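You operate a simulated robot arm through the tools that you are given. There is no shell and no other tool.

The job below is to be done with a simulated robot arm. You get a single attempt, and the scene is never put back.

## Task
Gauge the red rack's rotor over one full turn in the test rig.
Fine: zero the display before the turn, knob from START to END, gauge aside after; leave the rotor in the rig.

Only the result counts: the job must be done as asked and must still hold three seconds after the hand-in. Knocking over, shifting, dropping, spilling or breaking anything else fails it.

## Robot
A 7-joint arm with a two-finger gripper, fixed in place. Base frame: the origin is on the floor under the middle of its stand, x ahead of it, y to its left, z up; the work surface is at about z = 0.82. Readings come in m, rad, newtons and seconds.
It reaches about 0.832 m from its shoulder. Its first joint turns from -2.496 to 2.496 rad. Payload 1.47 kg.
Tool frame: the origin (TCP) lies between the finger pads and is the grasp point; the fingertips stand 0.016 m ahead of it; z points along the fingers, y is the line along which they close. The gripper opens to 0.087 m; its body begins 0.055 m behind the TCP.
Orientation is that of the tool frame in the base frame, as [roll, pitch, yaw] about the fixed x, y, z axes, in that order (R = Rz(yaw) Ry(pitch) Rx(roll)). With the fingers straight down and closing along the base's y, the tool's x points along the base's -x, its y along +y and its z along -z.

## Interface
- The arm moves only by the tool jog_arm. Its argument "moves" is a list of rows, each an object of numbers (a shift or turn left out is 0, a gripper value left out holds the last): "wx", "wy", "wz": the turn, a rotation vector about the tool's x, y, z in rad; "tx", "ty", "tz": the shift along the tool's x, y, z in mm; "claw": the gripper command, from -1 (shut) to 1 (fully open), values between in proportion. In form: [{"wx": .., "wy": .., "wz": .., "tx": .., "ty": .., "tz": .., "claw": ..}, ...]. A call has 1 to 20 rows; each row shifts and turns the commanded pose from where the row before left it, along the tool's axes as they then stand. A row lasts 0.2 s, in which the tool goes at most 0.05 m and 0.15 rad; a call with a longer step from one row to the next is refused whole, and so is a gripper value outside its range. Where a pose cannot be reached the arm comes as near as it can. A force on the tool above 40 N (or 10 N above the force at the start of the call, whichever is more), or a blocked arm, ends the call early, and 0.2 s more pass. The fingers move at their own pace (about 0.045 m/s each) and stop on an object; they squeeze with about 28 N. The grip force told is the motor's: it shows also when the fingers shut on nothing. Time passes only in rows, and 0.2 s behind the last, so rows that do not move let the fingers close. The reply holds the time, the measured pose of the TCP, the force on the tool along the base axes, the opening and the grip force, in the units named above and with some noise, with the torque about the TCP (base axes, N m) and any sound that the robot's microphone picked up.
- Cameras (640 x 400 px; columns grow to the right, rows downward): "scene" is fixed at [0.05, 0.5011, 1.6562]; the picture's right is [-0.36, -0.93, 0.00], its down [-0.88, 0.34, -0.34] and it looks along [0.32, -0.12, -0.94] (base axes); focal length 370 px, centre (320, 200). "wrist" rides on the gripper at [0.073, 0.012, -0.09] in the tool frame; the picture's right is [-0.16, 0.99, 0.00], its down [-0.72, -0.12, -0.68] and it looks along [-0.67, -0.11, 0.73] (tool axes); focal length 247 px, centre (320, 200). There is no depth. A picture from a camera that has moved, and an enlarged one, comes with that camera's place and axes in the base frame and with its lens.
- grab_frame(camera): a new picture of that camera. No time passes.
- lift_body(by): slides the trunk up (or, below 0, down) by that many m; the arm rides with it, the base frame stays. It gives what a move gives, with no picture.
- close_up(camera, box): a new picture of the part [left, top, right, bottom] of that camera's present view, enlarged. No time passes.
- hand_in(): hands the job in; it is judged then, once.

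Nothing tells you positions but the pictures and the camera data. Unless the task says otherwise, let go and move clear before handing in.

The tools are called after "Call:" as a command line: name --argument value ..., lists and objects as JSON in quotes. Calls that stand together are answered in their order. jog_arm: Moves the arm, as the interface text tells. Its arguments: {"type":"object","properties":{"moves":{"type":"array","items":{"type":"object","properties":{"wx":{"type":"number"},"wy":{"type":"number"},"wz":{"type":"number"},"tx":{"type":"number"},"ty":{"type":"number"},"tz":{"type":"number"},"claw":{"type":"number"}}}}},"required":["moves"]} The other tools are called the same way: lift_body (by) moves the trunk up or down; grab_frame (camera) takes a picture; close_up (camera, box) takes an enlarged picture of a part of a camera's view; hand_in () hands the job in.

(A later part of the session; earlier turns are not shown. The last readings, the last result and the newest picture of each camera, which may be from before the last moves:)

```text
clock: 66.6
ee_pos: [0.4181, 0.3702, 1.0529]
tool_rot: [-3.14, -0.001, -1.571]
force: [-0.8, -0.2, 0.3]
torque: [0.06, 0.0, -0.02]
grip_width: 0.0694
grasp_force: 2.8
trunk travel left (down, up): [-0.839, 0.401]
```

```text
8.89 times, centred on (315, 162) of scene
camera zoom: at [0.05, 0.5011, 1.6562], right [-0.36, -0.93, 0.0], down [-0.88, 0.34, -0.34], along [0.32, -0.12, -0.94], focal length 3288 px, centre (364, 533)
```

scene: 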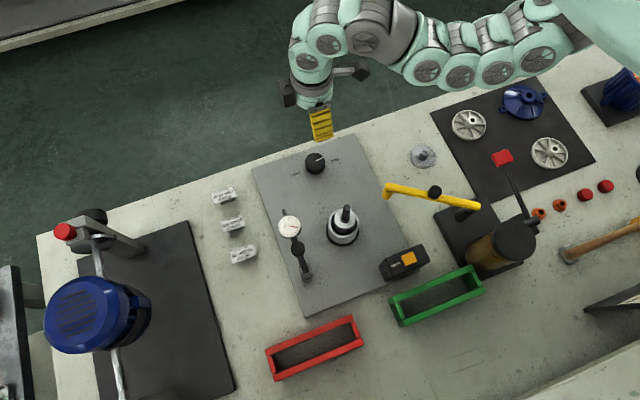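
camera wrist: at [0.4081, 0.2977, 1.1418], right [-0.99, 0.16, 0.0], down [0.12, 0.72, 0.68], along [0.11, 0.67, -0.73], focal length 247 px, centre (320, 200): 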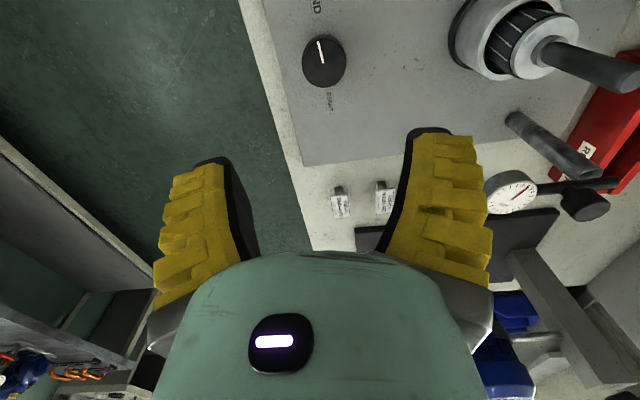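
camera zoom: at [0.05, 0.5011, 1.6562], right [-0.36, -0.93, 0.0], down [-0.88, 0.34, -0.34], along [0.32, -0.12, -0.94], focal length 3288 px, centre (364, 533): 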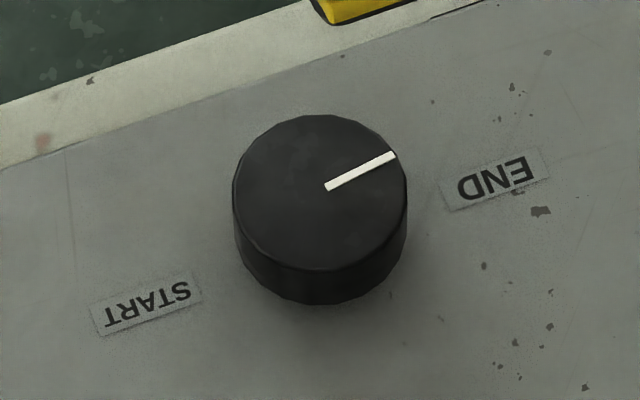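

The knob centre is about 4.5 mm in −x of the tool. I'll centre on it, lower the trunk, and approach with open fingers.

Call:
jog_arm --moves '[{"ty": 4.4, "claw": 0.7}, {}]'

Call:
lift_body --by -0.13

Call:
close_up --camera "wrist" --box '[240, 40, 400, 160]'

Call:
grab_frame --camera "scene"

```text
clock: 67.2
ee_pos: [0.4145, 0.3697, 1.0523]
tool_rot: [-3.142, -0.002, -1.571]
force: [-0.4, 0.3, -0.3]
torque: [-0.01, -0.04, -0.01]
grip_width: 0.0767
grasp_force: 2.3
trunk travel left (down, up): [-0.839, 0.401]
```

```text
clock: 68.8
ee_pos: [0.4155, 0.3715, 0.9225]
tool_rot: [3.141, 0.0, -1.571]
force: [-0.7, -0.2, -0.7]
torque: [0.0, 0.05, -0.03]
grip_width: 0.0765
grasp_force: 2.2
trunk travel left (down, up): [-0.709, 0.531]
```

```text
3.33 times, centred on (320, 100) of wrist
camera zoom: at [0.4042, 0.2977, 1.0118], right [-0.99, 0.16, 0.0], down [0.12, 0.72, 0.68], along [0.11, 0.67, -0.73], focal length 823 px, centre (320, 533)
```

zoom: 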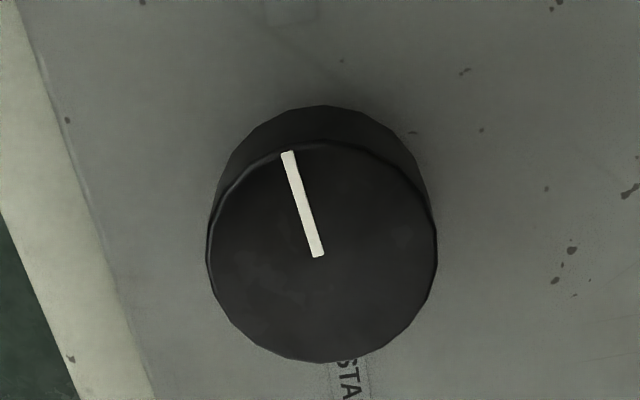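

```text
taken
```

scene: 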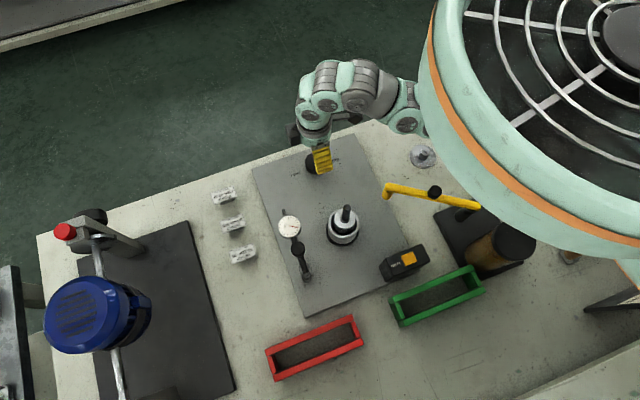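

Well centred. I'll descend around the knob and close on it.

Call:
jog_arm --moves '[{"tz": 10}, {"tz": 15}, {"tz": 15}, {"tz": 15}, {"tz": 10}, {"tz": 5}, {}]'

Call:
grab_frame --camera "wrist"

```text
clock: 70.4
ee_pos: [0.4158, 0.3688, 0.8537]
tool_rot: [3.141, 0.0, -1.571]
force: [0.0, -0.5, 0.3]
torque: [-0.03, 0.01, -0.05]
grip_width: 0.0769
grasp_force: 1.9
trunk travel left (down, up): [-0.709, 0.531]
```

```text
taken
camera wrist: at [0.4044, 0.2974, 0.9417], right [-0.99, 0.16, 0.0], down [0.12, 0.72, 0.68], along [0.11, 0.67, -0.73], focal length 247 px, centre (320, 200)
```

wrist: 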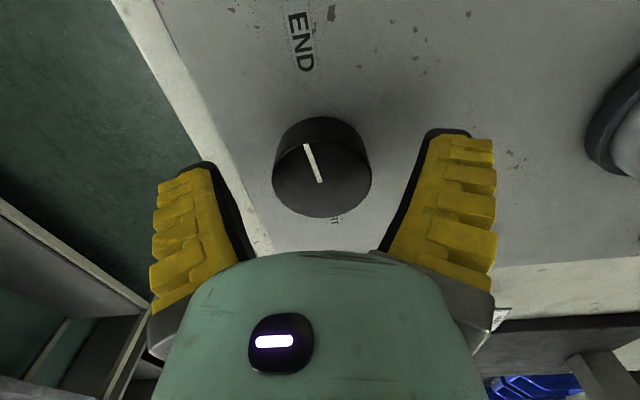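

Call:
jog_arm --moves '[{"claw": -1}, {}, {}, {}, {}]'

Call:
jog_arm --moves '[{"wz": 0.05}, {"wz": 0.05}, {}]'

Call:
close_up --camera "wrist" --box '[220, 40, 420, 240]'

```text
clock: 71.6
ee_pos: [0.4151, 0.3689, 0.8543]
tool_rot: [3.14, 0.0, -1.571]
force: [-4.2, -4.0, 9.7]
torque: [0.17, 0.02, 0.0]
grip_width: 0.0416
grasp_force: 30.1
trunk travel left (down, up): [-0.709, 0.531]
```

```text
clock: 72.4
ee_pos: [0.4139, 0.3696, 0.8531]
tool_rot: [3.141, 0.0, -1.674]
force: [-6.6, -5.6, 16.6]
torque: [-0.12, 0.03, 0.0]
grip_width: 0.0418
grasp_force: 29.9
trunk travel left (down, up): [-0.709, 0.531]
```

```text
2.00 times, centred on (320, 140) of wrist
camera zoom: at [0.3967, 0.2992, 0.9417], right [-0.97, 0.26, 0.0], down [0.19, 0.71, 0.68], along [0.17, 0.66, -0.73], focal length 494 px, centre (320, 320)
```

zoom: 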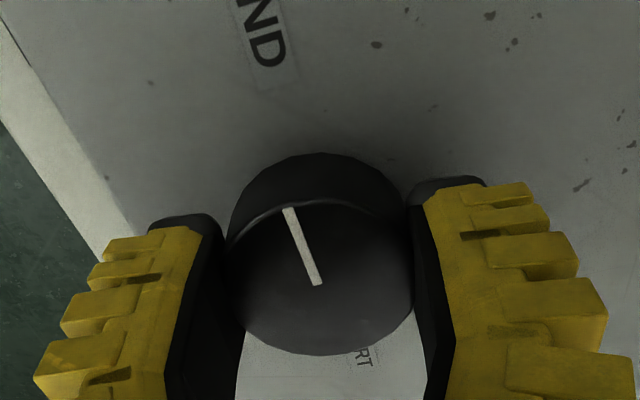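

The knob follows freely in that direction (pointer now near −90°). I'll continue a little further the same way to feel for a stop.

Call:
jog_arm --moves '[{"wz": 0.05}, {"wz": 0.05}, {"wz": 0.05}, {"wz": 0.05}, {}]'

Call:
close_up --camera "wrist" --box '[220, 40, 420, 240]'

Call:
close_up --camera "scene" --box '[320, 180, 370, 245]'

```text
clock: 73.6
ee_pos: [0.4146, 0.3705, 0.8525]
tool_rot: [3.141, 0.001, -1.873]
force: [-2.3, 1.9, 0.4]
torque: [0.15, -0.11, 0.32]
grip_width: 0.041
grasp_force: 29.7
trunk travel left (down, up): [-0.709, 0.531]
```

```text
2.00 times, centred on (320, 140) of wrist
camera zoom: at [0.3828, 0.3046, 0.9415], right [-0.9, 0.44, 0.0], down [0.33, 0.66, 0.68], along [0.3, 0.61, -0.73], focal length 494 px, centre (320, 320)
```

zoom: 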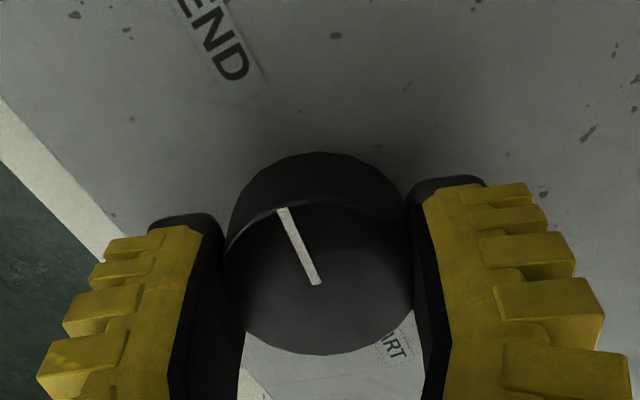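

```text
6.15 times, centred on (345, 212) of scene
camera zoom: at [0.05, 0.5011, 1.6562], right [-0.36, -0.93, 0.0], down [-0.88, 0.34, -0.34], along [0.32, -0.12, -0.94], focal length 2276 px, centre (166, 123)
```

zoom: 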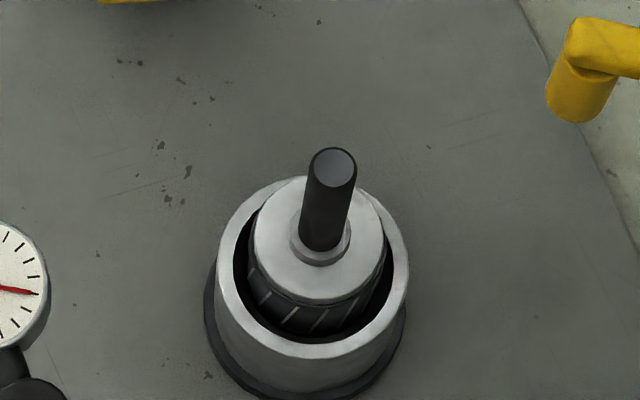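

I feel a stop with the pointer at about −96°, matching the END label, so END→START goes the other way (counter-clockwise, ~190°). I'll open, pre-rotate the tool clockwise, and regrasp for one long turn.

Call:
jog_arm --moves '[{"claw": 0.7}, {}, {}, {}, {"wz": 0.06}, {"wz": 0.12}, {"wz": 0.12}, {"wz": 0.12}, {"wz": 0.12}, {"wz": 0.12}, {"wz": 0.12}, {"wz": 0.12}, {"wz": 0.12}, {"wz": 0.12}, {"wz": 0.12}, {"wz": 0.12}, {"wz": 0.12}, {"wz": 0.12}, {"wz": 0.06}, {}]'

Call:
grab_frame --camera "wrist"

Call:
grab_frame --camera "scene"

```text
clock: 77.8
ee_pos: [0.416, 0.3698, 0.8529]
tool_rot: [3.141, -0.002, 2.73]
force: [0.4, 1.3, -0.2]
torque: [-0.03, -0.02, -0.01]
grip_width: 0.0768
grasp_force: 1.9
trunk travel left (down, up): [-0.709, 0.531]
```

```text
taken
camera wrist: at [0.3541, 0.4101, 0.9416], right [0.54, 0.84, 0.0], down [0.62, -0.4, 0.68], along [0.57, -0.37, -0.73], focal length 247 px, centre (320, 200)
```

wrist: 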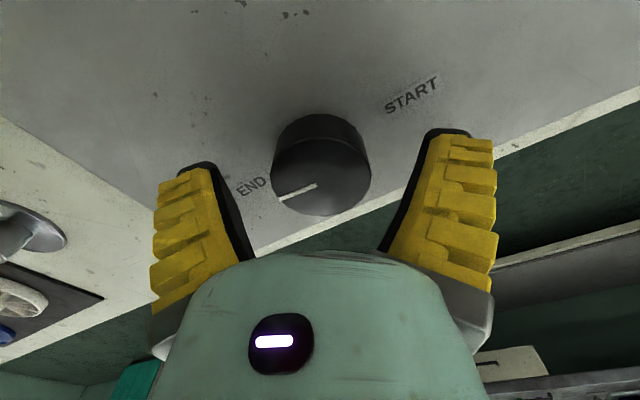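

```text
taken
```

scene: 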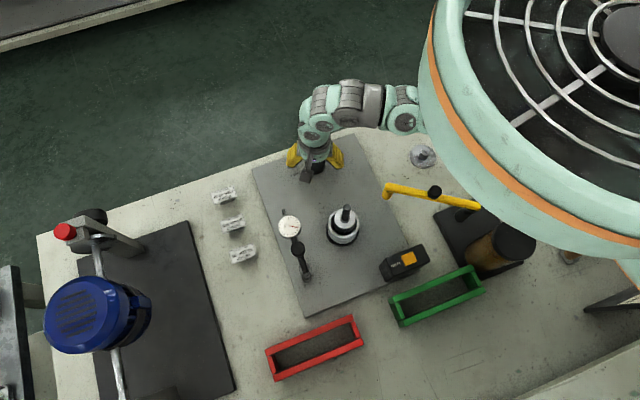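

The tool is at yaw 156° and the pointer is at END. I'll grip and turn counter-clockwise towards START.

Call:
jog_arm --moves '[{"claw": -1}, {}, {}, {}, {"wz": -0.05}, {"wz": -0.1}, {"wz": -0.1}, {"wz": -0.1}, {"wz": -0.1}, {"wz": -0.1}, {"wz": -0.1}, {"wz": -0.1}, {"wz": -0.1}, {"wz": -0.1}, {}]'

Call:
grab_frame --camera "wrist"

Call:
close_up --camera "scene" --box '[320, 180, 370, 245]'

```text
clock: 81.0
ee_pos: [0.4155, 0.372, 0.8528]
tool_rot: [3.14, -0.001, -2.6]
force: [0.8, 2.8, 2.7]
torque: [0.0, 0.05, 0.0]
grip_width: 0.0411
grasp_force: 29.9
trunk travel left (down, up): [-0.709, 0.531]
```

```text
taken
camera wrist: at [0.3474, 0.3435, 0.9422], right [-0.37, 0.93, 0.0], down [0.68, 0.27, 0.68], along [0.63, 0.26, -0.73], focal length 247 px, centre (320, 200)
```

wrist: 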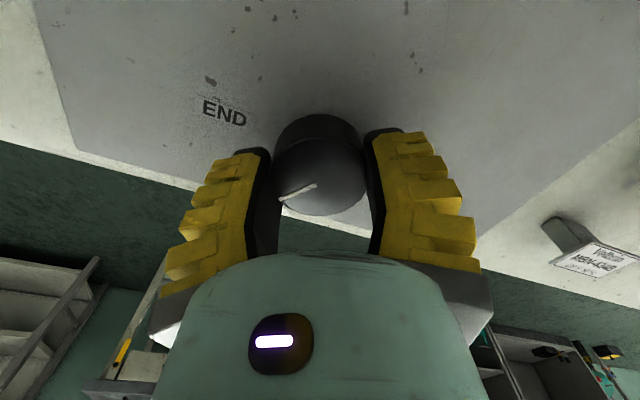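

```text
6.15 times, centred on (345, 212) of scene
camera zoom: at [0.05, 0.5011, 1.6562], right [-0.36, -0.93, 0.0], down [-0.88, 0.34, -0.34], along [0.32, -0.12, -0.94], focal length 2276 px, centre (166, 123)
```

zoom: 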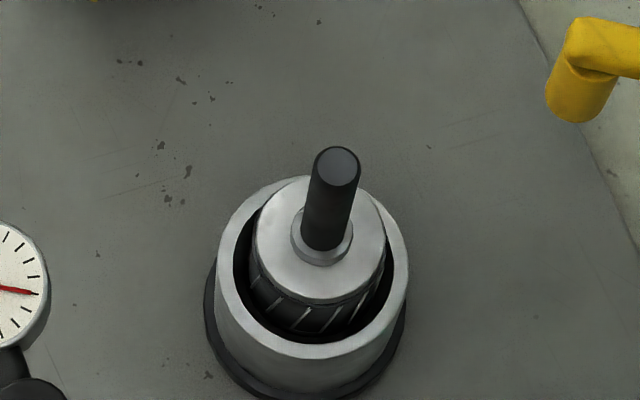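

The knob turns with the tool, and the rotor visibly turns along. I'll continue towards START.

Call:
jog_arm --moves '[{"wz": -0.06}, {"wz": -0.12}, {"wz": -0.12}, {"wz": -0.12}, {"wz": -0.12}, {"wz": -0.12}, {"wz": -0.12}, {"wz": -0.12}, {"wz": -0.12}, {"wz": -0.12}, {"wz": -0.12}, {"wz": -0.12}, {"wz": -0.12}, {"wz": -0.12}, {"wz": -0.12}, {"wz": -0.06}, {}]'

Call:
grab_frame --camera "wrist"

Call:
close_up --camera "scene" --box '[320, 180, 370, 245]'

```text
clock: 84.6
ee_pos: [0.4147, 0.3698, 0.8521]
tool_rot: [3.141, 0.003, -0.799]
force: [-0.3, 3.5, 0.2]
torque: [0.06, 0.15, -0.02]
grip_width: 0.0409
grasp_force: 29.9
trunk travel left (down, up): [-0.709, 0.531]
```

```text
taken
camera wrist: at [0.458, 0.3105, 0.9419], right [-0.82, -0.57, 0.0], down [-0.42, 0.6, 0.68], along [-0.39, 0.56, -0.73], focal length 247 px, centre (320, 200)
```

wrist: 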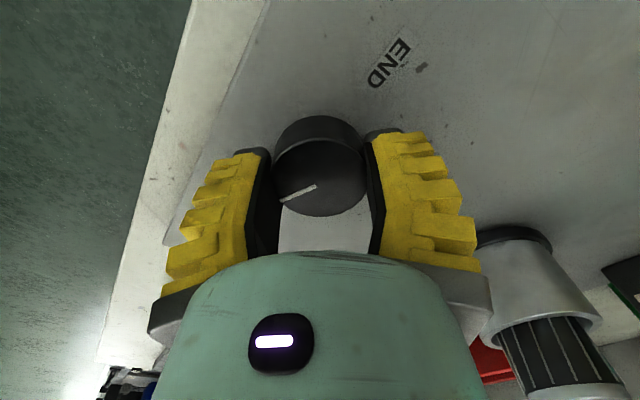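

```text
6.15 times, centred on (345, 212) of scene
camera zoom: at [0.05, 0.5011, 1.6562], right [-0.36, -0.93, 0.0], down [-0.88, 0.34, -0.34], along [0.32, -0.12, -0.94], focal length 2276 px, centre (166, 123)
```

zoom: 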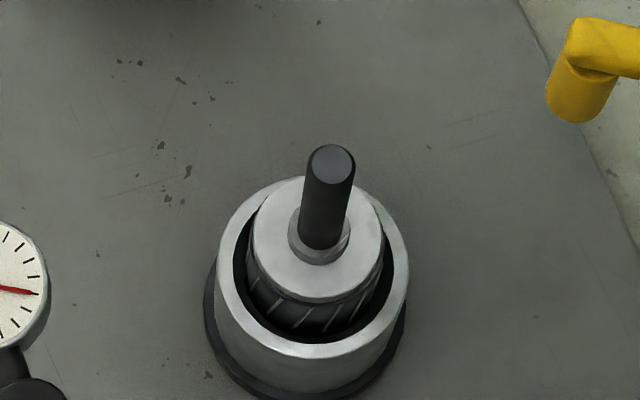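

Call:
jog_arm --moves '[{"wz": -0.08}, {"wz": -0.08}, {"wz": -0.08}, {"wz": -0.08}, {"wz": -0.08}, {"wz": -0.08}, {}]'

Call:
grab_frame --camera "wrist"

```text
clock: 86.2
ee_pos: [0.4143, 0.3698, 0.8527]
tool_rot: [-3.141, 0.002, -0.321]
force: [-2.3, -0.3, 8.5]
torque: [0.06, 0.33, -0.51]
grip_width: 0.0416
grasp_force: 30.2
trunk travel left (down, up): [-0.709, 0.531]
```

```text
taken
camera wrist: at [0.4814, 0.3367, 0.9413], right [-0.46, -0.89, 0.0], down [-0.65, 0.34, 0.68], along [-0.6, 0.32, -0.73], focal length 247 px, centre (320, 200)
```

wrist: 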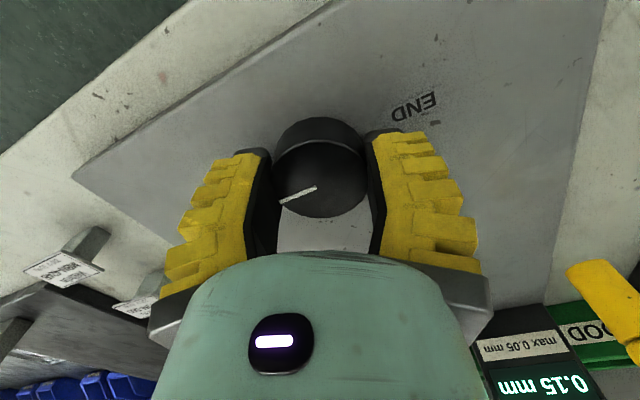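

Torque −0.51 N·m suggests the START stop. I'll nudge a bit further to confirm it is a firm stop rather than friction.

Call:
jog_arm --moves '[{"wz": -0.04}, {"wz": -0.04}, {}]'

Call:
close_up --camera "wrist" --box '[220, 40, 420, 240]'

Call:
close_up --camera "wrist" --box '[460, 290, 640, 400]'

```text
clock: 87.0
ee_pos: [0.4146, 0.3697, 0.8523]
tool_rot: [3.141, 0.001, -0.239]
force: [0.8, 3.5, -4.5]
torque: [0.19, 0.17, -0.65]
grip_width: 0.0417
grasp_force: 30.3
trunk travel left (down, up): [-0.709, 0.531]
```

```text
2.00 times, centred on (320, 140) of wrist
camera zoom: at [0.4837, 0.3421, 0.9414], right [-0.39, -0.92, 0.0], down [-0.67, 0.28, 0.68], along [-0.63, 0.27, -0.73], focal length 494 px, centre (320, 320)
```

zoom: 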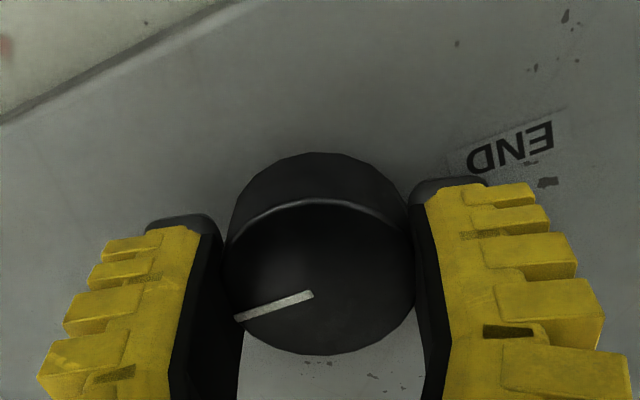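

```text
3.56 times, centred on (550, 345) of wrist
camera zoom: at [0.4837, 0.3421, 0.9414], right [-0.39, -0.92, 0.0], down [-0.67, 0.28, 0.68], along [-0.63, 0.27, -0.73], focal length 878 px, centre (-498, -316)
```

zoom: 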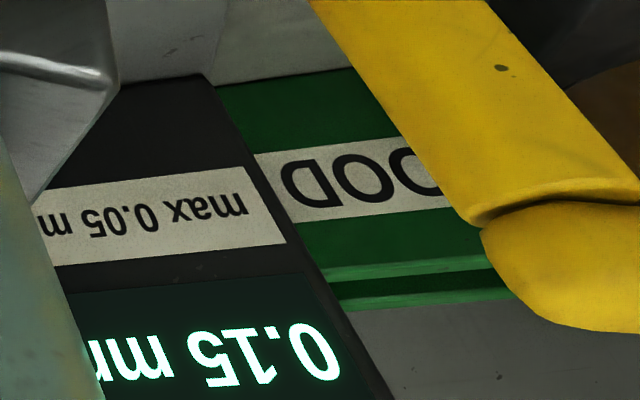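

START is confirmed (torque rises against a firm stop). The display shows "0.15 mm". I'll open, rise clear and head for the gauge.

Call:
jog_arm --moves '[{"wz": 0.03}, {"claw": 0.7}, {}, {}, {}, {"tz": -15}, {"tz": -30}, {"tz": -30}, {"tz": -30}, {"tz": -30}, {"tz": -15}, {}]'

Call:
close_up --camera "scene" --box '[280, 140, 350, 185]'

Call:
close_up --camera "scene" --box '[265, 190, 365, 290]'

Call:
grab_frame --camera "wrist"

```text
clock: 89.6
ee_pos: [0.4217, 0.3872, 0.9954]
tool_rot: [3.138, 0.003, -0.274]
force: [0.0, 0.0, 0.8]
torque: [0.02, -0.03, 0.01]
grip_width: 0.0768
grasp_force: 1.6
out of reach, approached as far as the arm can: row 10, 11
trunk travel left (down, up): [-0.709, 0.531]
```

```text
8.89 times, centred on (315, 162) of scene
camera zoom: at [0.05, 0.5011, 1.6562], right [-0.36, -0.93, 0.0], down [-0.88, 0.34, -0.34], along [0.32, -0.12, -0.94], focal length 3288 px, centre (364, 533)
```

zoom: 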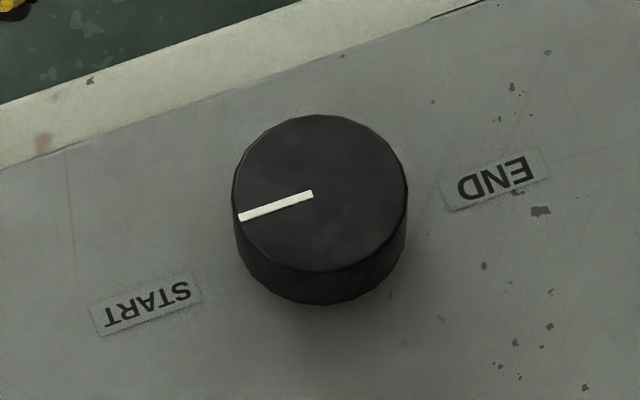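

```text
4.00 times, centred on (315, 240) of scene
camera zoom: at [0.05, 0.5011, 1.6562], right [-0.36, -0.93, 0.0], down [-0.88, 0.34, -0.34], along [0.32, -0.12, -0.94], focal length 1480 px, centre (340, 40)
```

zoom: 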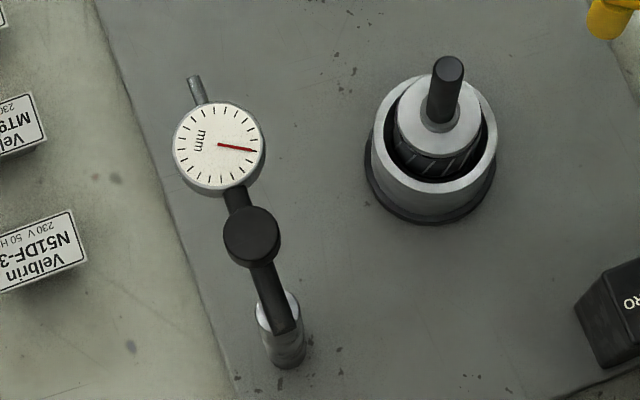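

```text
taken
camera wrist: at [0.489, 0.3573, 1.0839], right [-0.42, -0.91, 0.0], down [-0.66, 0.31, 0.68], along [-0.62, 0.28, -0.73], focal length 247 px, centre (320, 200)
```

wrist: 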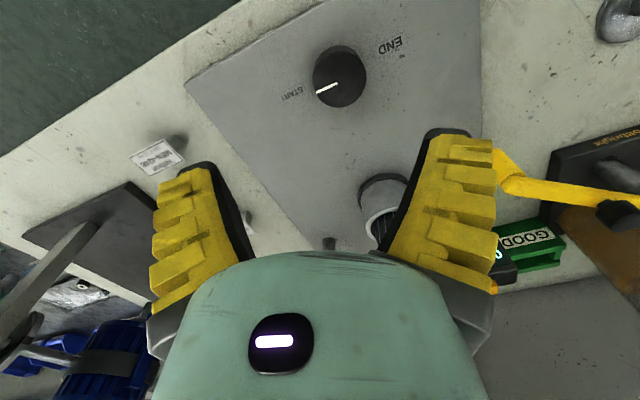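

The knob pointer is at START (≈+88°). Next I'll raise the trunk, turn the tool back to its earlier heading, and go to the gauge's black grip at about (0.202, 0.4855, top 0.989).

Call:
lift_body --by 0.13

Call:
jog_arm --moves '[{"tz": 15}, {"tz": 20}, {"wz": 0.07}, {"wz": 0.13}, {"wz": 0.13}, {"wz": 0.13}, {"wz": 0.13}, {"wz": 0.13}, {"wz": 0.13}, {"wz": 0.13}, {"wz": 0.13}, {"wz": 0.13}, {"wz": 0.057}, {}]'

Call:
grab_frame --camera "scene"

```text
clock: 91.2
ee_pos: [0.4201, 0.3879, 1.1241]
tool_rot: [3.138, 0.002, -0.272]
force: [-1.1, 0.0, 1.2]
torque: [-0.01, -0.03, 0.01]
grip_width: 0.0767
grasp_force: 2.1
trunk travel left (down, up): [-0.839, 0.401]
```

```text
clock: 94.2
ee_pos: [0.4197, 0.3866, 1.0902]
tool_rot: [3.139, -0.002, -1.569]
force: [0.1, -0.3, -0.6]
torque: [0.01, -0.01, -0.01]
grip_width: 0.0768
grasp_force: 1.6
trunk travel left (down, up): [-0.839, 0.401]
```

```text
taken
```

scene: 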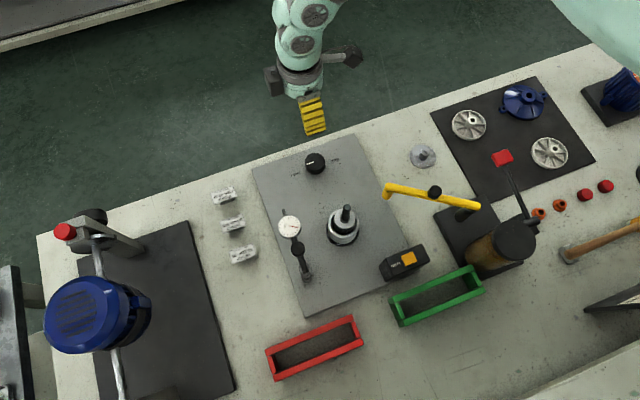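

Call:
jog_arm --moves '[{"wy": -0.1283}, {"wy": -0.1283}, {"wy": -0.1283}, {"ty": 10, "tx": -4, "tz": 1.6}, {"ty": 18, "tx": -7.6, "tz": 3.1}, {"ty": 18, "tx": -7.6, "tz": 3.1}, {"ty": 18, "tx": -7.6, "tz": 3.1}, {"ty": 18, "tx": -7.6, "tz": 3.1}, {"ty": 18, "tx": -7.6, "tz": 3.1}, {"ty": 18, "tx": -7.6, "tz": 3.1}, {"ty": 18, "tx": -7.6, "tz": 3.1}, {"ty": 18, "tx": -7.6, "tz": 3.1}, {"ty": 18, "tx": -7.6, "tz": 3.1}, {"ty": 18, "tx": -7.6, "tz": 3.1}, {"ty": 18, "tx": -7.6, "tz": 3.1}, {"ty": 9, "tx": -4, "tz": 1.6}, {}]'

Call:
grab_frame --camera "wrist"

Call:
close_up --camera "wrist" --box '[200, 0, 440, 150]'

```text
clock: 97.8
ee_pos: [0.2164, 0.5127, 1.0688]
tool_rot: [3.14, 0.382, -1.568]
force: [-0.1, 0.3, -0.1]
torque: [0.01, -0.02, 0.03]
grip_width: 0.0768
grasp_force: 1.5
out of reach, approached as far as the arm can: row 1, 2, 3, 5
trunk travel left (down, up): [-0.839, 0.401]
```

```text
taken
camera wrist: at [0.2055, 0.4121, 1.1245], right [-0.99, 0.14, 0.06], down [0.12, 0.42, 0.9], along [0.1, 0.9, -0.43], focal length 247 px, centre (320, 200)
```

wrist: 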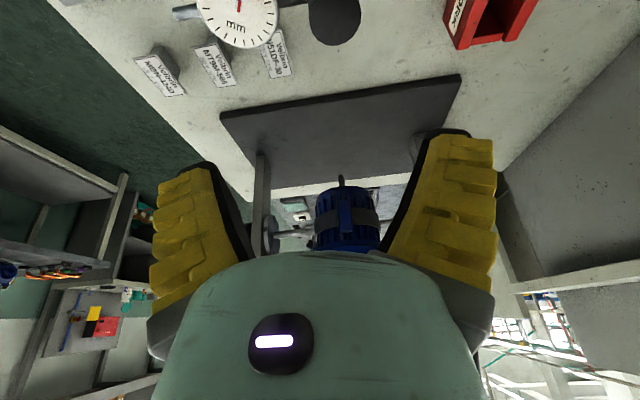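

```text
2.67 times, centred on (320, 75) of wrist
camera zoom: at [0.2055, 0.4121, 1.1245], right [-0.99, 0.14, 0.06], down [0.12, 0.42, 0.9], along [0.1, 0.9, -0.43], focal length 659 px, centre (320, 533)
```

zoom: 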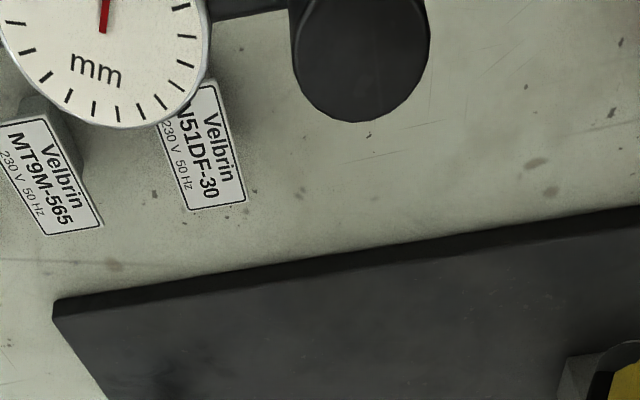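

I overshot in y; the grip centre computes to (0.201, 0.4865). I'll correct the position above it.

Call:
jog_arm --moves '[{"ty": 5, "tx": 10.5, "tz": 2.6, "claw": 0.3}, {"ty": 5.2, "tx": 10.4, "tz": 2.6}, {"ty": 5.2, "tx": 10.4, "tz": 2.5}, {}]'

Call:
grab_frame --camera "wrist"

Call:
close_up --camera "wrist" --box '[200, 0, 440, 150]'

Call:
close_up --camera "scene" --box '[255, 190, 355, 290]'

```text
clock: 98.8
ee_pos: [0.201, 0.4846, 1.0512]
tool_rot: [3.14, 0.382, -1.57]
force: [-0.8, 0.8, 0.9]
torque: [0.01, 0.02, 0.01]
grip_width: 0.0615
grasp_force: 3.9
trunk travel left (down, up): [-0.839, 0.401]
```

```text
taken
camera wrist: at [0.19, 0.3847, 1.1064], right [-0.99, 0.14, 0.06], down [0.12, 0.42, 0.9], along [0.1, 0.9, -0.43], focal length 247 px, centre (320, 200)
```

wrist: 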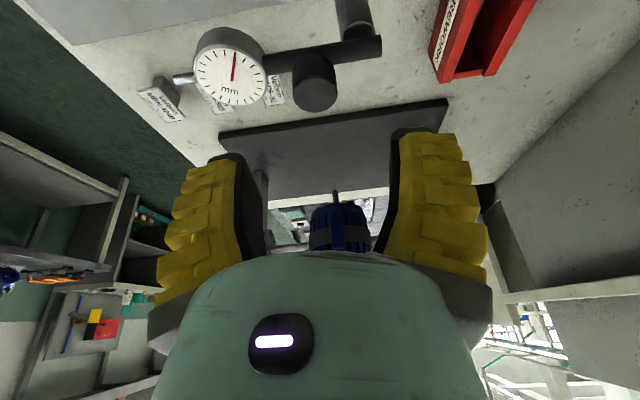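

```text
2.67 times, centred on (320, 75) of wrist
camera zoom: at [0.19, 0.3847, 1.1064], right [-0.99, 0.14, 0.06], down [0.12, 0.42, 0.9], along [0.1, 0.9, -0.43], focal length 659 px, centre (320, 533)
```

zoom: 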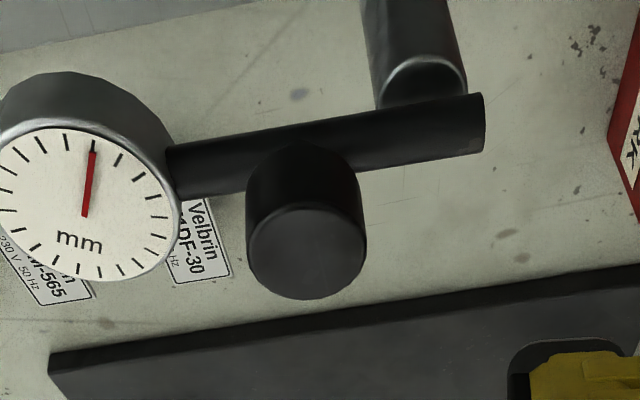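

```text
4.00 times, centred on (305, 240) of scene
camera zoom: at [0.05, 0.5011, 1.6562], right [-0.36, -0.93, 0.0], down [-0.88, 0.34, -0.34], along [0.32, -0.12, -0.94], focal length 1480 px, centre (380, 40)
```

zoom: 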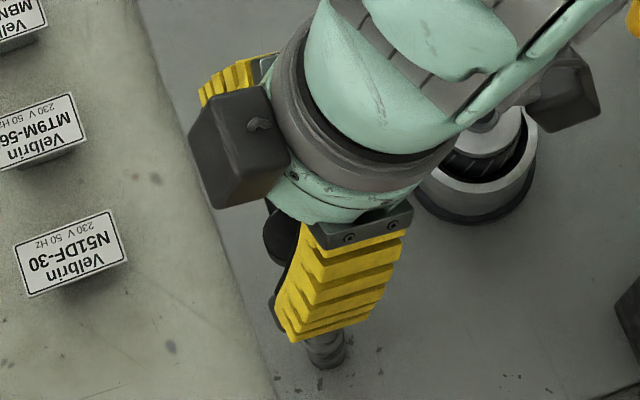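

The grip is at (0.201, 0.488). I'll lower around its top, keeping the fingertips above the dial face.

Call:
jog_arm --moves '[{"tx": 4.2, "tz": 11.9, "claw": 0.05}, {"tx": 4.2, "tz": 11.9}, {"tx": 4.2, "tz": 11.9}, {}]'

Call:
close_up --camera "wrist" --box '[200, 50, 440, 200]'

Call:
close_up --camera "scene" --box '[285, 160, 385, 260]'

```text
clock: 99.8
ee_pos: [0.1998, 0.4872, 1.0123]
tool_rot: [3.14, 0.382, -1.568]
force: [-0.5, 0.1, 0.1]
torque: [0.0, 0.02, -0.02]
grip_width: 0.0514
grasp_force: 3.5
trunk travel left (down, up): [-0.839, 0.401]
```

```text
2.67 times, centred on (320, 125) of wrist
camera zoom: at [0.1898, 0.3871, 1.0668], right [-0.99, 0.14, 0.06], down [0.12, 0.42, 0.9], along [0.11, 0.9, -0.43], focal length 659 px, centre (320, 400)
```

zoom: 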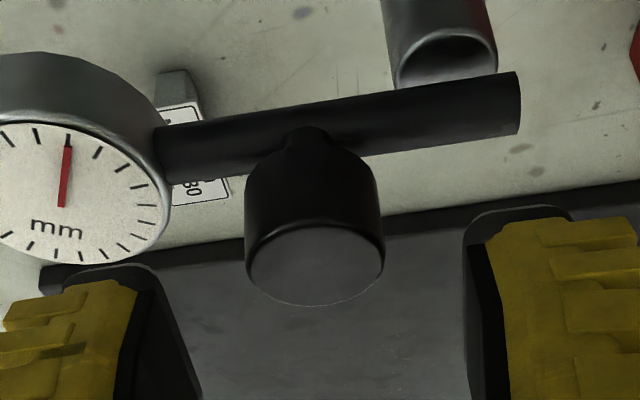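

```text
4.00 times, centred on (335, 210) of scene
camera zoom: at [0.05, 0.5011, 1.6562], right [-0.36, -0.93, 0.0], down [-0.88, 0.34, -0.34], along [0.32, -0.12, -0.94], focal length 1480 px, centre (260, 160)
```

zoom: 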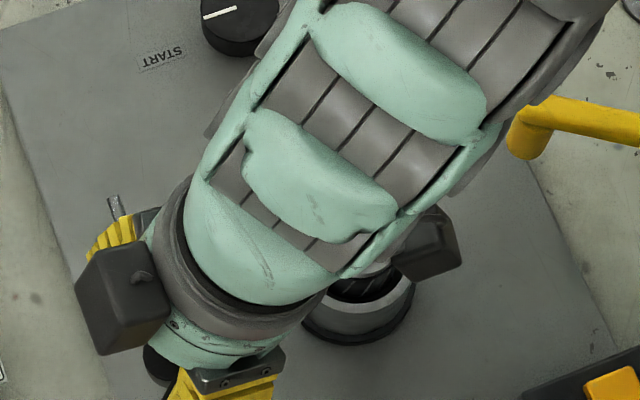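

Call:
jog_arm --moves '[{"tx": 3, "tz": 7.5}, {"tx": 3, "tz": 7.5}, {"tx": 3, "tz": 7.5}, {}]'

Call:
grab_frame --camera "wrist"

Call:
close_up --camera "wrist" --box '[200, 80, 440, 230]'

```text
clock: 100.8
ee_pos: [0.2006, 0.4877, 0.9895]
tool_rot: [3.14, 0.383, -1.571]
force: [0.2, -0.2, 0.0]
torque: [0.01, 0.03, -0.05]
grip_width: 0.0511
grasp_force: 3.9
trunk travel left (down, up): [-0.839, 0.401]
```

```text
taken
camera wrist: at [0.1898, 0.3876, 1.0437], right [-0.99, 0.14, 0.06], down [0.12, 0.42, 0.9], along [0.11, 0.9, -0.43], focal length 247 px, centre (320, 200)
```

wrist: 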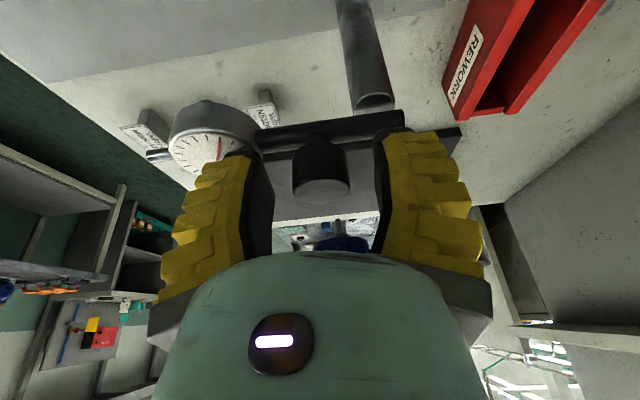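

```text
2.67 times, centred on (320, 155) of wrist
camera zoom: at [0.1898, 0.3876, 1.0437], right [-0.99, 0.14, 0.06], down [0.12, 0.42, 0.9], along [0.11, 0.9, -0.43], focal length 659 px, centre (320, 320)
```

zoom: 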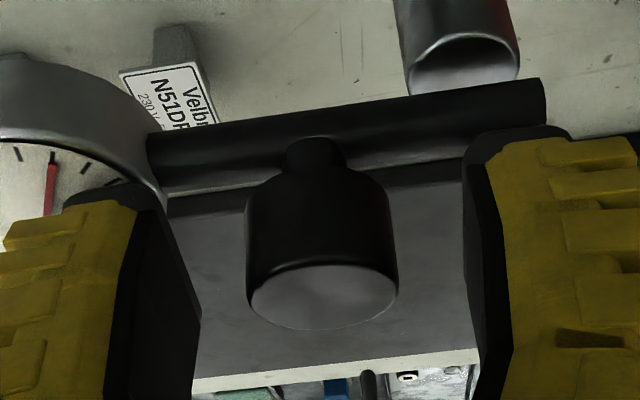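

The fingers straddle the grip. I'll lower 4 mm more, close, and check the forces.

Call:
jog_arm --moves '[{"tx": 1.5, "tz": 3.7}, {"claw": -1}, {}, {}, {}, {}]'

Call:
close_up --camera "wrist" --box '[150, 50, 490, 262]'

Call:
close_up --camera "scene" --box '[265, 180, 385, 290]'

```text
clock: 102.2
ee_pos: [0.1988, 0.489, 0.9851]
tool_rot: [3.139, 0.383, -1.568]
force: [-1.6, 0.2, 11.7]
torque: [-0.13, -0.06, 0.06]
grip_width: 0.0207
grasp_force: 29.5
trunk travel left (down, up): [-0.839, 0.401]
```

```text
1.88 times, centred on (320, 156) of wrist
camera zoom: at [0.1891, 0.3884, 1.0401], right [-0.99, 0.14, 0.06], down [0.12, 0.42, 0.9], along [0.1, 0.9, -0.43], focal length 465 px, centre (320, 283)
```

zoom: 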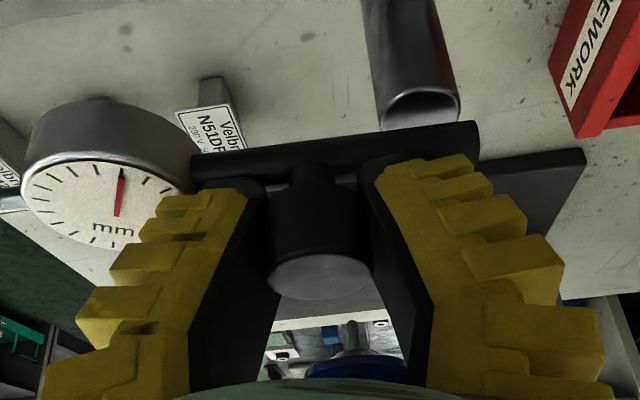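

```text
3.64 times, centred on (325, 235) of scene
camera zoom: at [0.05, 0.5011, 1.6562], right [-0.36, -0.93, 0.0], down [-0.88, 0.34, -0.34], along [0.32, -0.12, -0.94], focal length 1345 px, centre (302, 73)
```

zoom: 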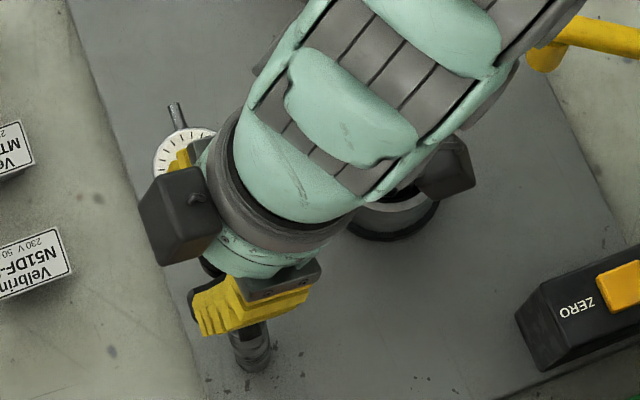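

Gripped. I'll swing the gauge around its post in small coordinated steps, checking as I go.

Call:
jog_arm --moves '[{"tx": 1.5, "tz": -0.6, "ty": 0.04, "wx": 0.01864, "wz": 0.0464}, {"tx": 2.96, "tz": -1.19, "ty": 0.16, "wx": 0.03728, "wz": 0.09279}, {}]'

Call:
close_up --camera "wrist" --box '[150, 50, 490, 262]'

Call:
close_up --camera "scene" --box '[265, 180, 385, 290]'

```text
clock: 103.0
ee_pos: [0.1994, 0.4845, 0.9843]
tool_rot: [3.138, 0.385, -1.721]
force: [-2.0, 3.3, 10.5]
torque: [-0.01, 0.06, -0.07]
grip_width: 0.0198
grasp_force: 30.3
trunk travel left (down, up): [-0.839, 0.401]
```

```text
1.88 times, centred on (320, 156) of wrist
camera zoom: at [0.1742, 0.3864, 1.0402], right [-0.95, 0.29, 0.06], down [0.18, 0.39, 0.9], along [0.24, 0.87, -0.43], focal length 465 px, centre (320, 283)
```

zoom: 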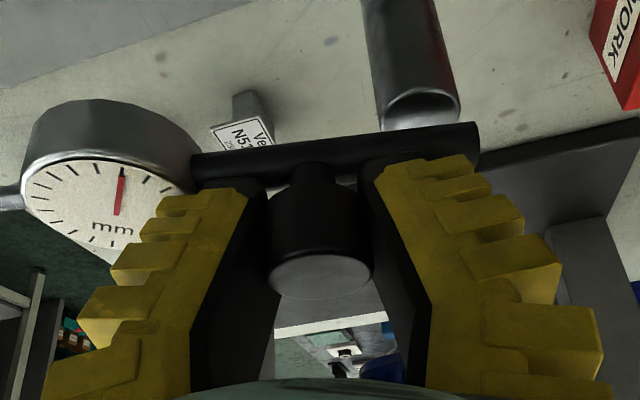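

```text
3.64 times, centred on (325, 235) of scene
camera zoom: at [0.05, 0.5011, 1.6562], right [-0.36, -0.93, 0.0], down [-0.88, 0.34, -0.34], along [0.32, -0.12, -0.94], focal length 1345 px, centre (302, 73)
```

zoom: 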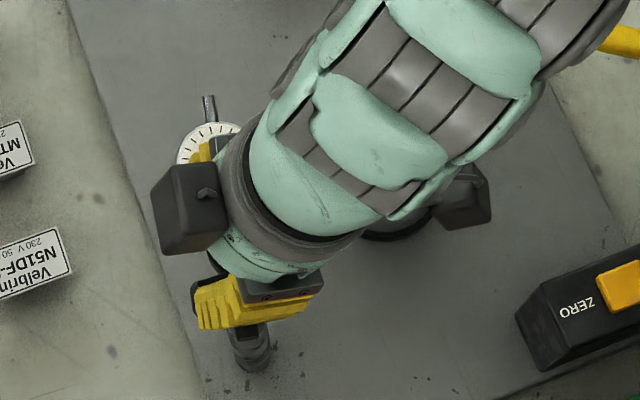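

The gauge swings smoothly with the tool. I'll continue.

Call:
jog_arm --moves '[{"tx": 2.96, "tz": -1.19, "ty": 0.16, "wx": 0.03728, "wz": 0.09279}, {"tx": 2.96, "tz": -1.19, "ty": 0.16, "wx": 0.03728, "wz": 0.09279}, {"tx": 2.96, "tz": -1.19, "ty": 0.16, "wx": 0.03728, "wz": 0.09279}, {"tx": 2.96, "tz": -1.19, "ty": 0.16, "wx": 0.03728, "wz": 0.09279}, {}]'

Call:
close_up --camera "wrist" --box '[0, 0, 400, 250]'

Call:
close_up --camera "scene" --box '[265, 180, 385, 290]'

```text
clock: 104.2
ee_pos: [0.1962, 0.4718, 0.9855]
tool_rot: [3.139, 0.386, -2.123]
force: [0.3, 0.7, 11.3]
torque: [-0.04, -0.08, -0.01]
grip_width: 0.0191
grasp_force: 29.4
trunk travel left (down, up): [-0.839, 0.401]
```

```text
1.60 times, centred on (200, 125) of wrist
camera zoom: at [0.1347, 0.3924, 1.0401], right [-0.77, 0.64, 0.06], down [0.32, 0.29, 0.9], along [0.56, 0.71, -0.43], focal length 395 px, centre (512, 320)
```

zoom: 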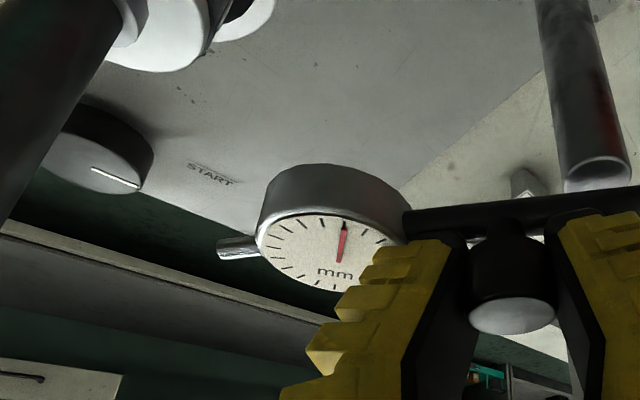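

```text
3.64 times, centred on (325, 235) of scene
camera zoom: at [0.05, 0.5011, 1.6562], right [-0.36, -0.93, 0.0], down [-0.88, 0.34, -0.34], along [0.32, -0.12, -0.94], focal length 1345 px, centre (302, 73)
```

zoom: 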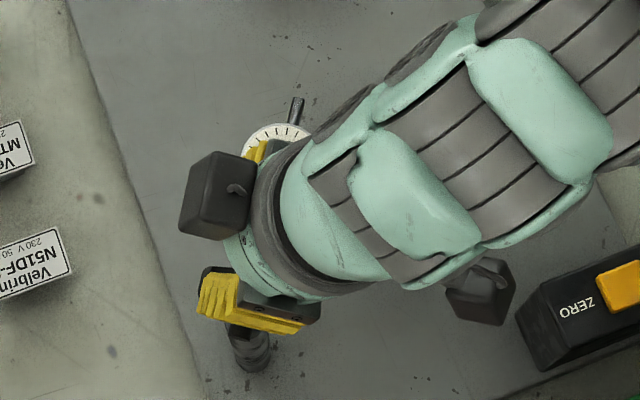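

About 32° swung. The rotor shaft is visible at left; I'll proceed with finer steps, watching the dial needle.

Call:
jog_arm --moves '[{"tx": 2.96, "tz": -1.19, "ty": 0.16, "wx": 0.03728, "wz": 0.09279}, {"tx": 2.96, "tz": -1.19, "ty": 0.16, "wx": 0.03728, "wz": 0.09279}, {}]'

Call:
close_up --camera "wrist" --box '[0, 0, 400, 250]'

Call:
close_up --camera "scene" --box '[290, 170, 380, 260]'

```text
clock: 105.0
ee_pos: [0.1934, 0.4656, 0.9848]
tool_rot: [3.139, 0.384, -2.322]
force: [2.7, 2.6, 9.6]
torque: [0.0, -0.07, -0.12]
grip_width: 0.0185
grasp_force: 29.7
trunk travel left (down, up): [-0.839, 0.401]
```

```text
1.60 times, centred on (200, 125) of wrist
camera zoom: at [0.1165, 0.4011, 1.0402], right [-0.62, 0.78, 0.06], down [0.37, 0.22, 0.9], along [0.69, 0.58, -0.43], focal length 395 px, centre (512, 320)
```

zoom: 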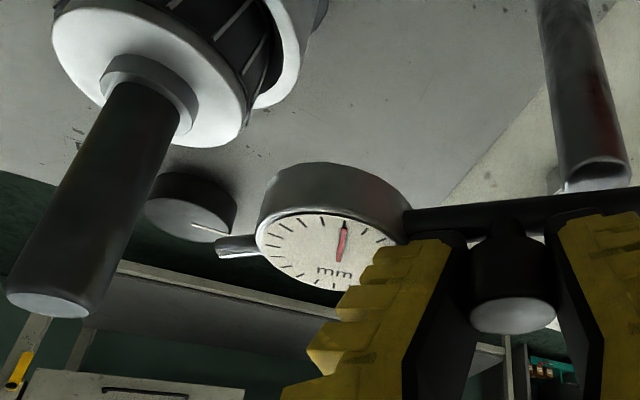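

```text
4.44 times, centred on (335, 215) of scene
camera zoom: at [0.05, 0.5011, 1.6562], right [-0.36, -0.93, 0.0], down [-0.88, 0.34, -0.34], along [0.32, -0.12, -0.94], focal length 1644 px, centre (253, 133)
```

zoom: 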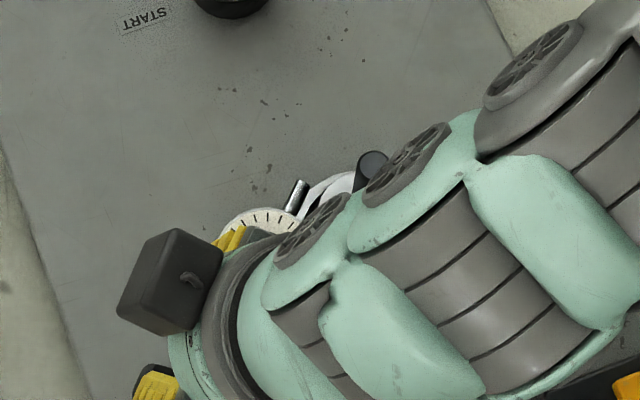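

Call:
jog_arm --moves '[{"tx": 2.96, "tz": -1.19, "ty": 0.16, "wx": 0.03728, "wz": 0.09279}, {}]'

Call:
close_up --camera "wrist" --box '[0, 0, 400, 250]'

Call:
close_up --camera "scene" --box '[310, 170, 370, 230]'

```text
clock: 105.6
ee_pos: [0.1906, 0.4641, 0.9857]
tool_rot: [3.14, 0.383, -2.42]
force: [5.2, -0.2, 13.1]
torque: [0.02, -0.1, -0.1]
grip_width: 0.0186
grasp_force: 30.5
trunk travel left (down, up): [-0.839, 0.401]
```

```text
1.60 times, centred on (200, 125) of wrist
camera zoom: at [0.1083, 0.4068, 1.04], right [-0.54, 0.84, 0.06], down [0.39, 0.19, 0.9], along [0.74, 0.51, -0.43], focal length 395 px, centre (512, 320)
```

zoom: 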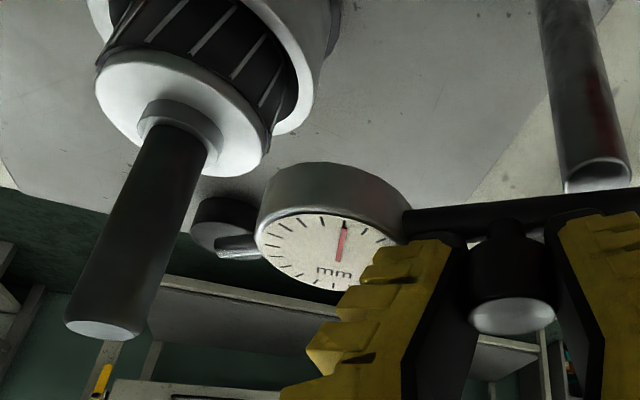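

```text
6.67 times, centred on (340, 200) of scene
camera zoom: at [0.05, 0.5011, 1.6562], right [-0.36, -0.93, 0.0], down [-0.88, 0.34, -0.34], along [0.32, -0.12, -0.94], focal length 2466 px, centre (187, 200)
```

zoom: 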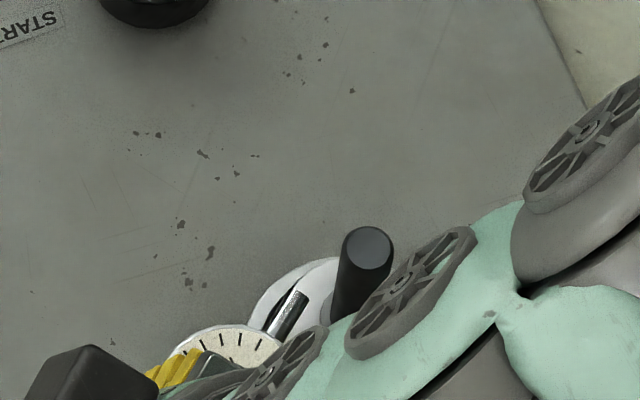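

The plunger tip is about 11 mm from the shaft. I'll approach in 0.05 rad steps.

Call:
jog_arm --moves '[{"tx": 1.48, "tz": -0.6, "ty": 0.04, "wx": 0.01864, "wz": 0.0464}, {}]'

Call:
close_up --camera "wrist" --box '[60, 60, 300, 210]'

Call:
close_up --camera "scene" --box '[310, 170, 370, 230]'

```text
clock: 106.2
ee_pos: [0.1897, 0.4636, 0.9856]
tool_rot: [3.141, 0.383, -2.47]
force: [6.9, 0.4, 11.4]
torque: [-0.01, -0.04, -0.25]
grip_width: 0.0185
grasp_force: 30.0
trunk travel left (down, up): [-0.839, 0.401]
```

```text
2.67 times, centred on (180, 135) of wrist
camera zoom: at [0.1042, 0.41, 1.04], right [-0.5, 0.86, 0.06], down [0.4, 0.17, 0.9], along [0.77, 0.47, -0.43], focal length 659 px, centre (693, 373)
```

zoom: 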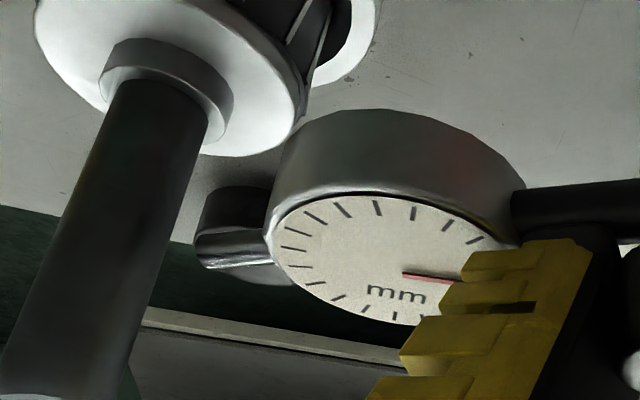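

```text
6.67 times, centred on (340, 200) of scene
camera zoom: at [0.05, 0.5011, 1.6562], right [-0.36, -0.93, 0.0], down [-0.88, 0.34, -0.34], along [0.32, -0.12, -0.94], focal length 2466 px, centre (187, 200)
```

zoom: 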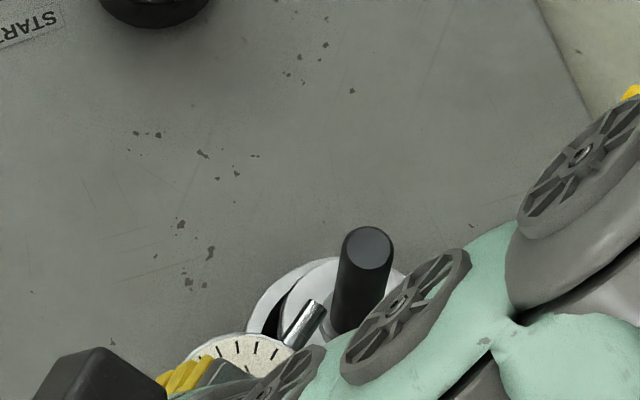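

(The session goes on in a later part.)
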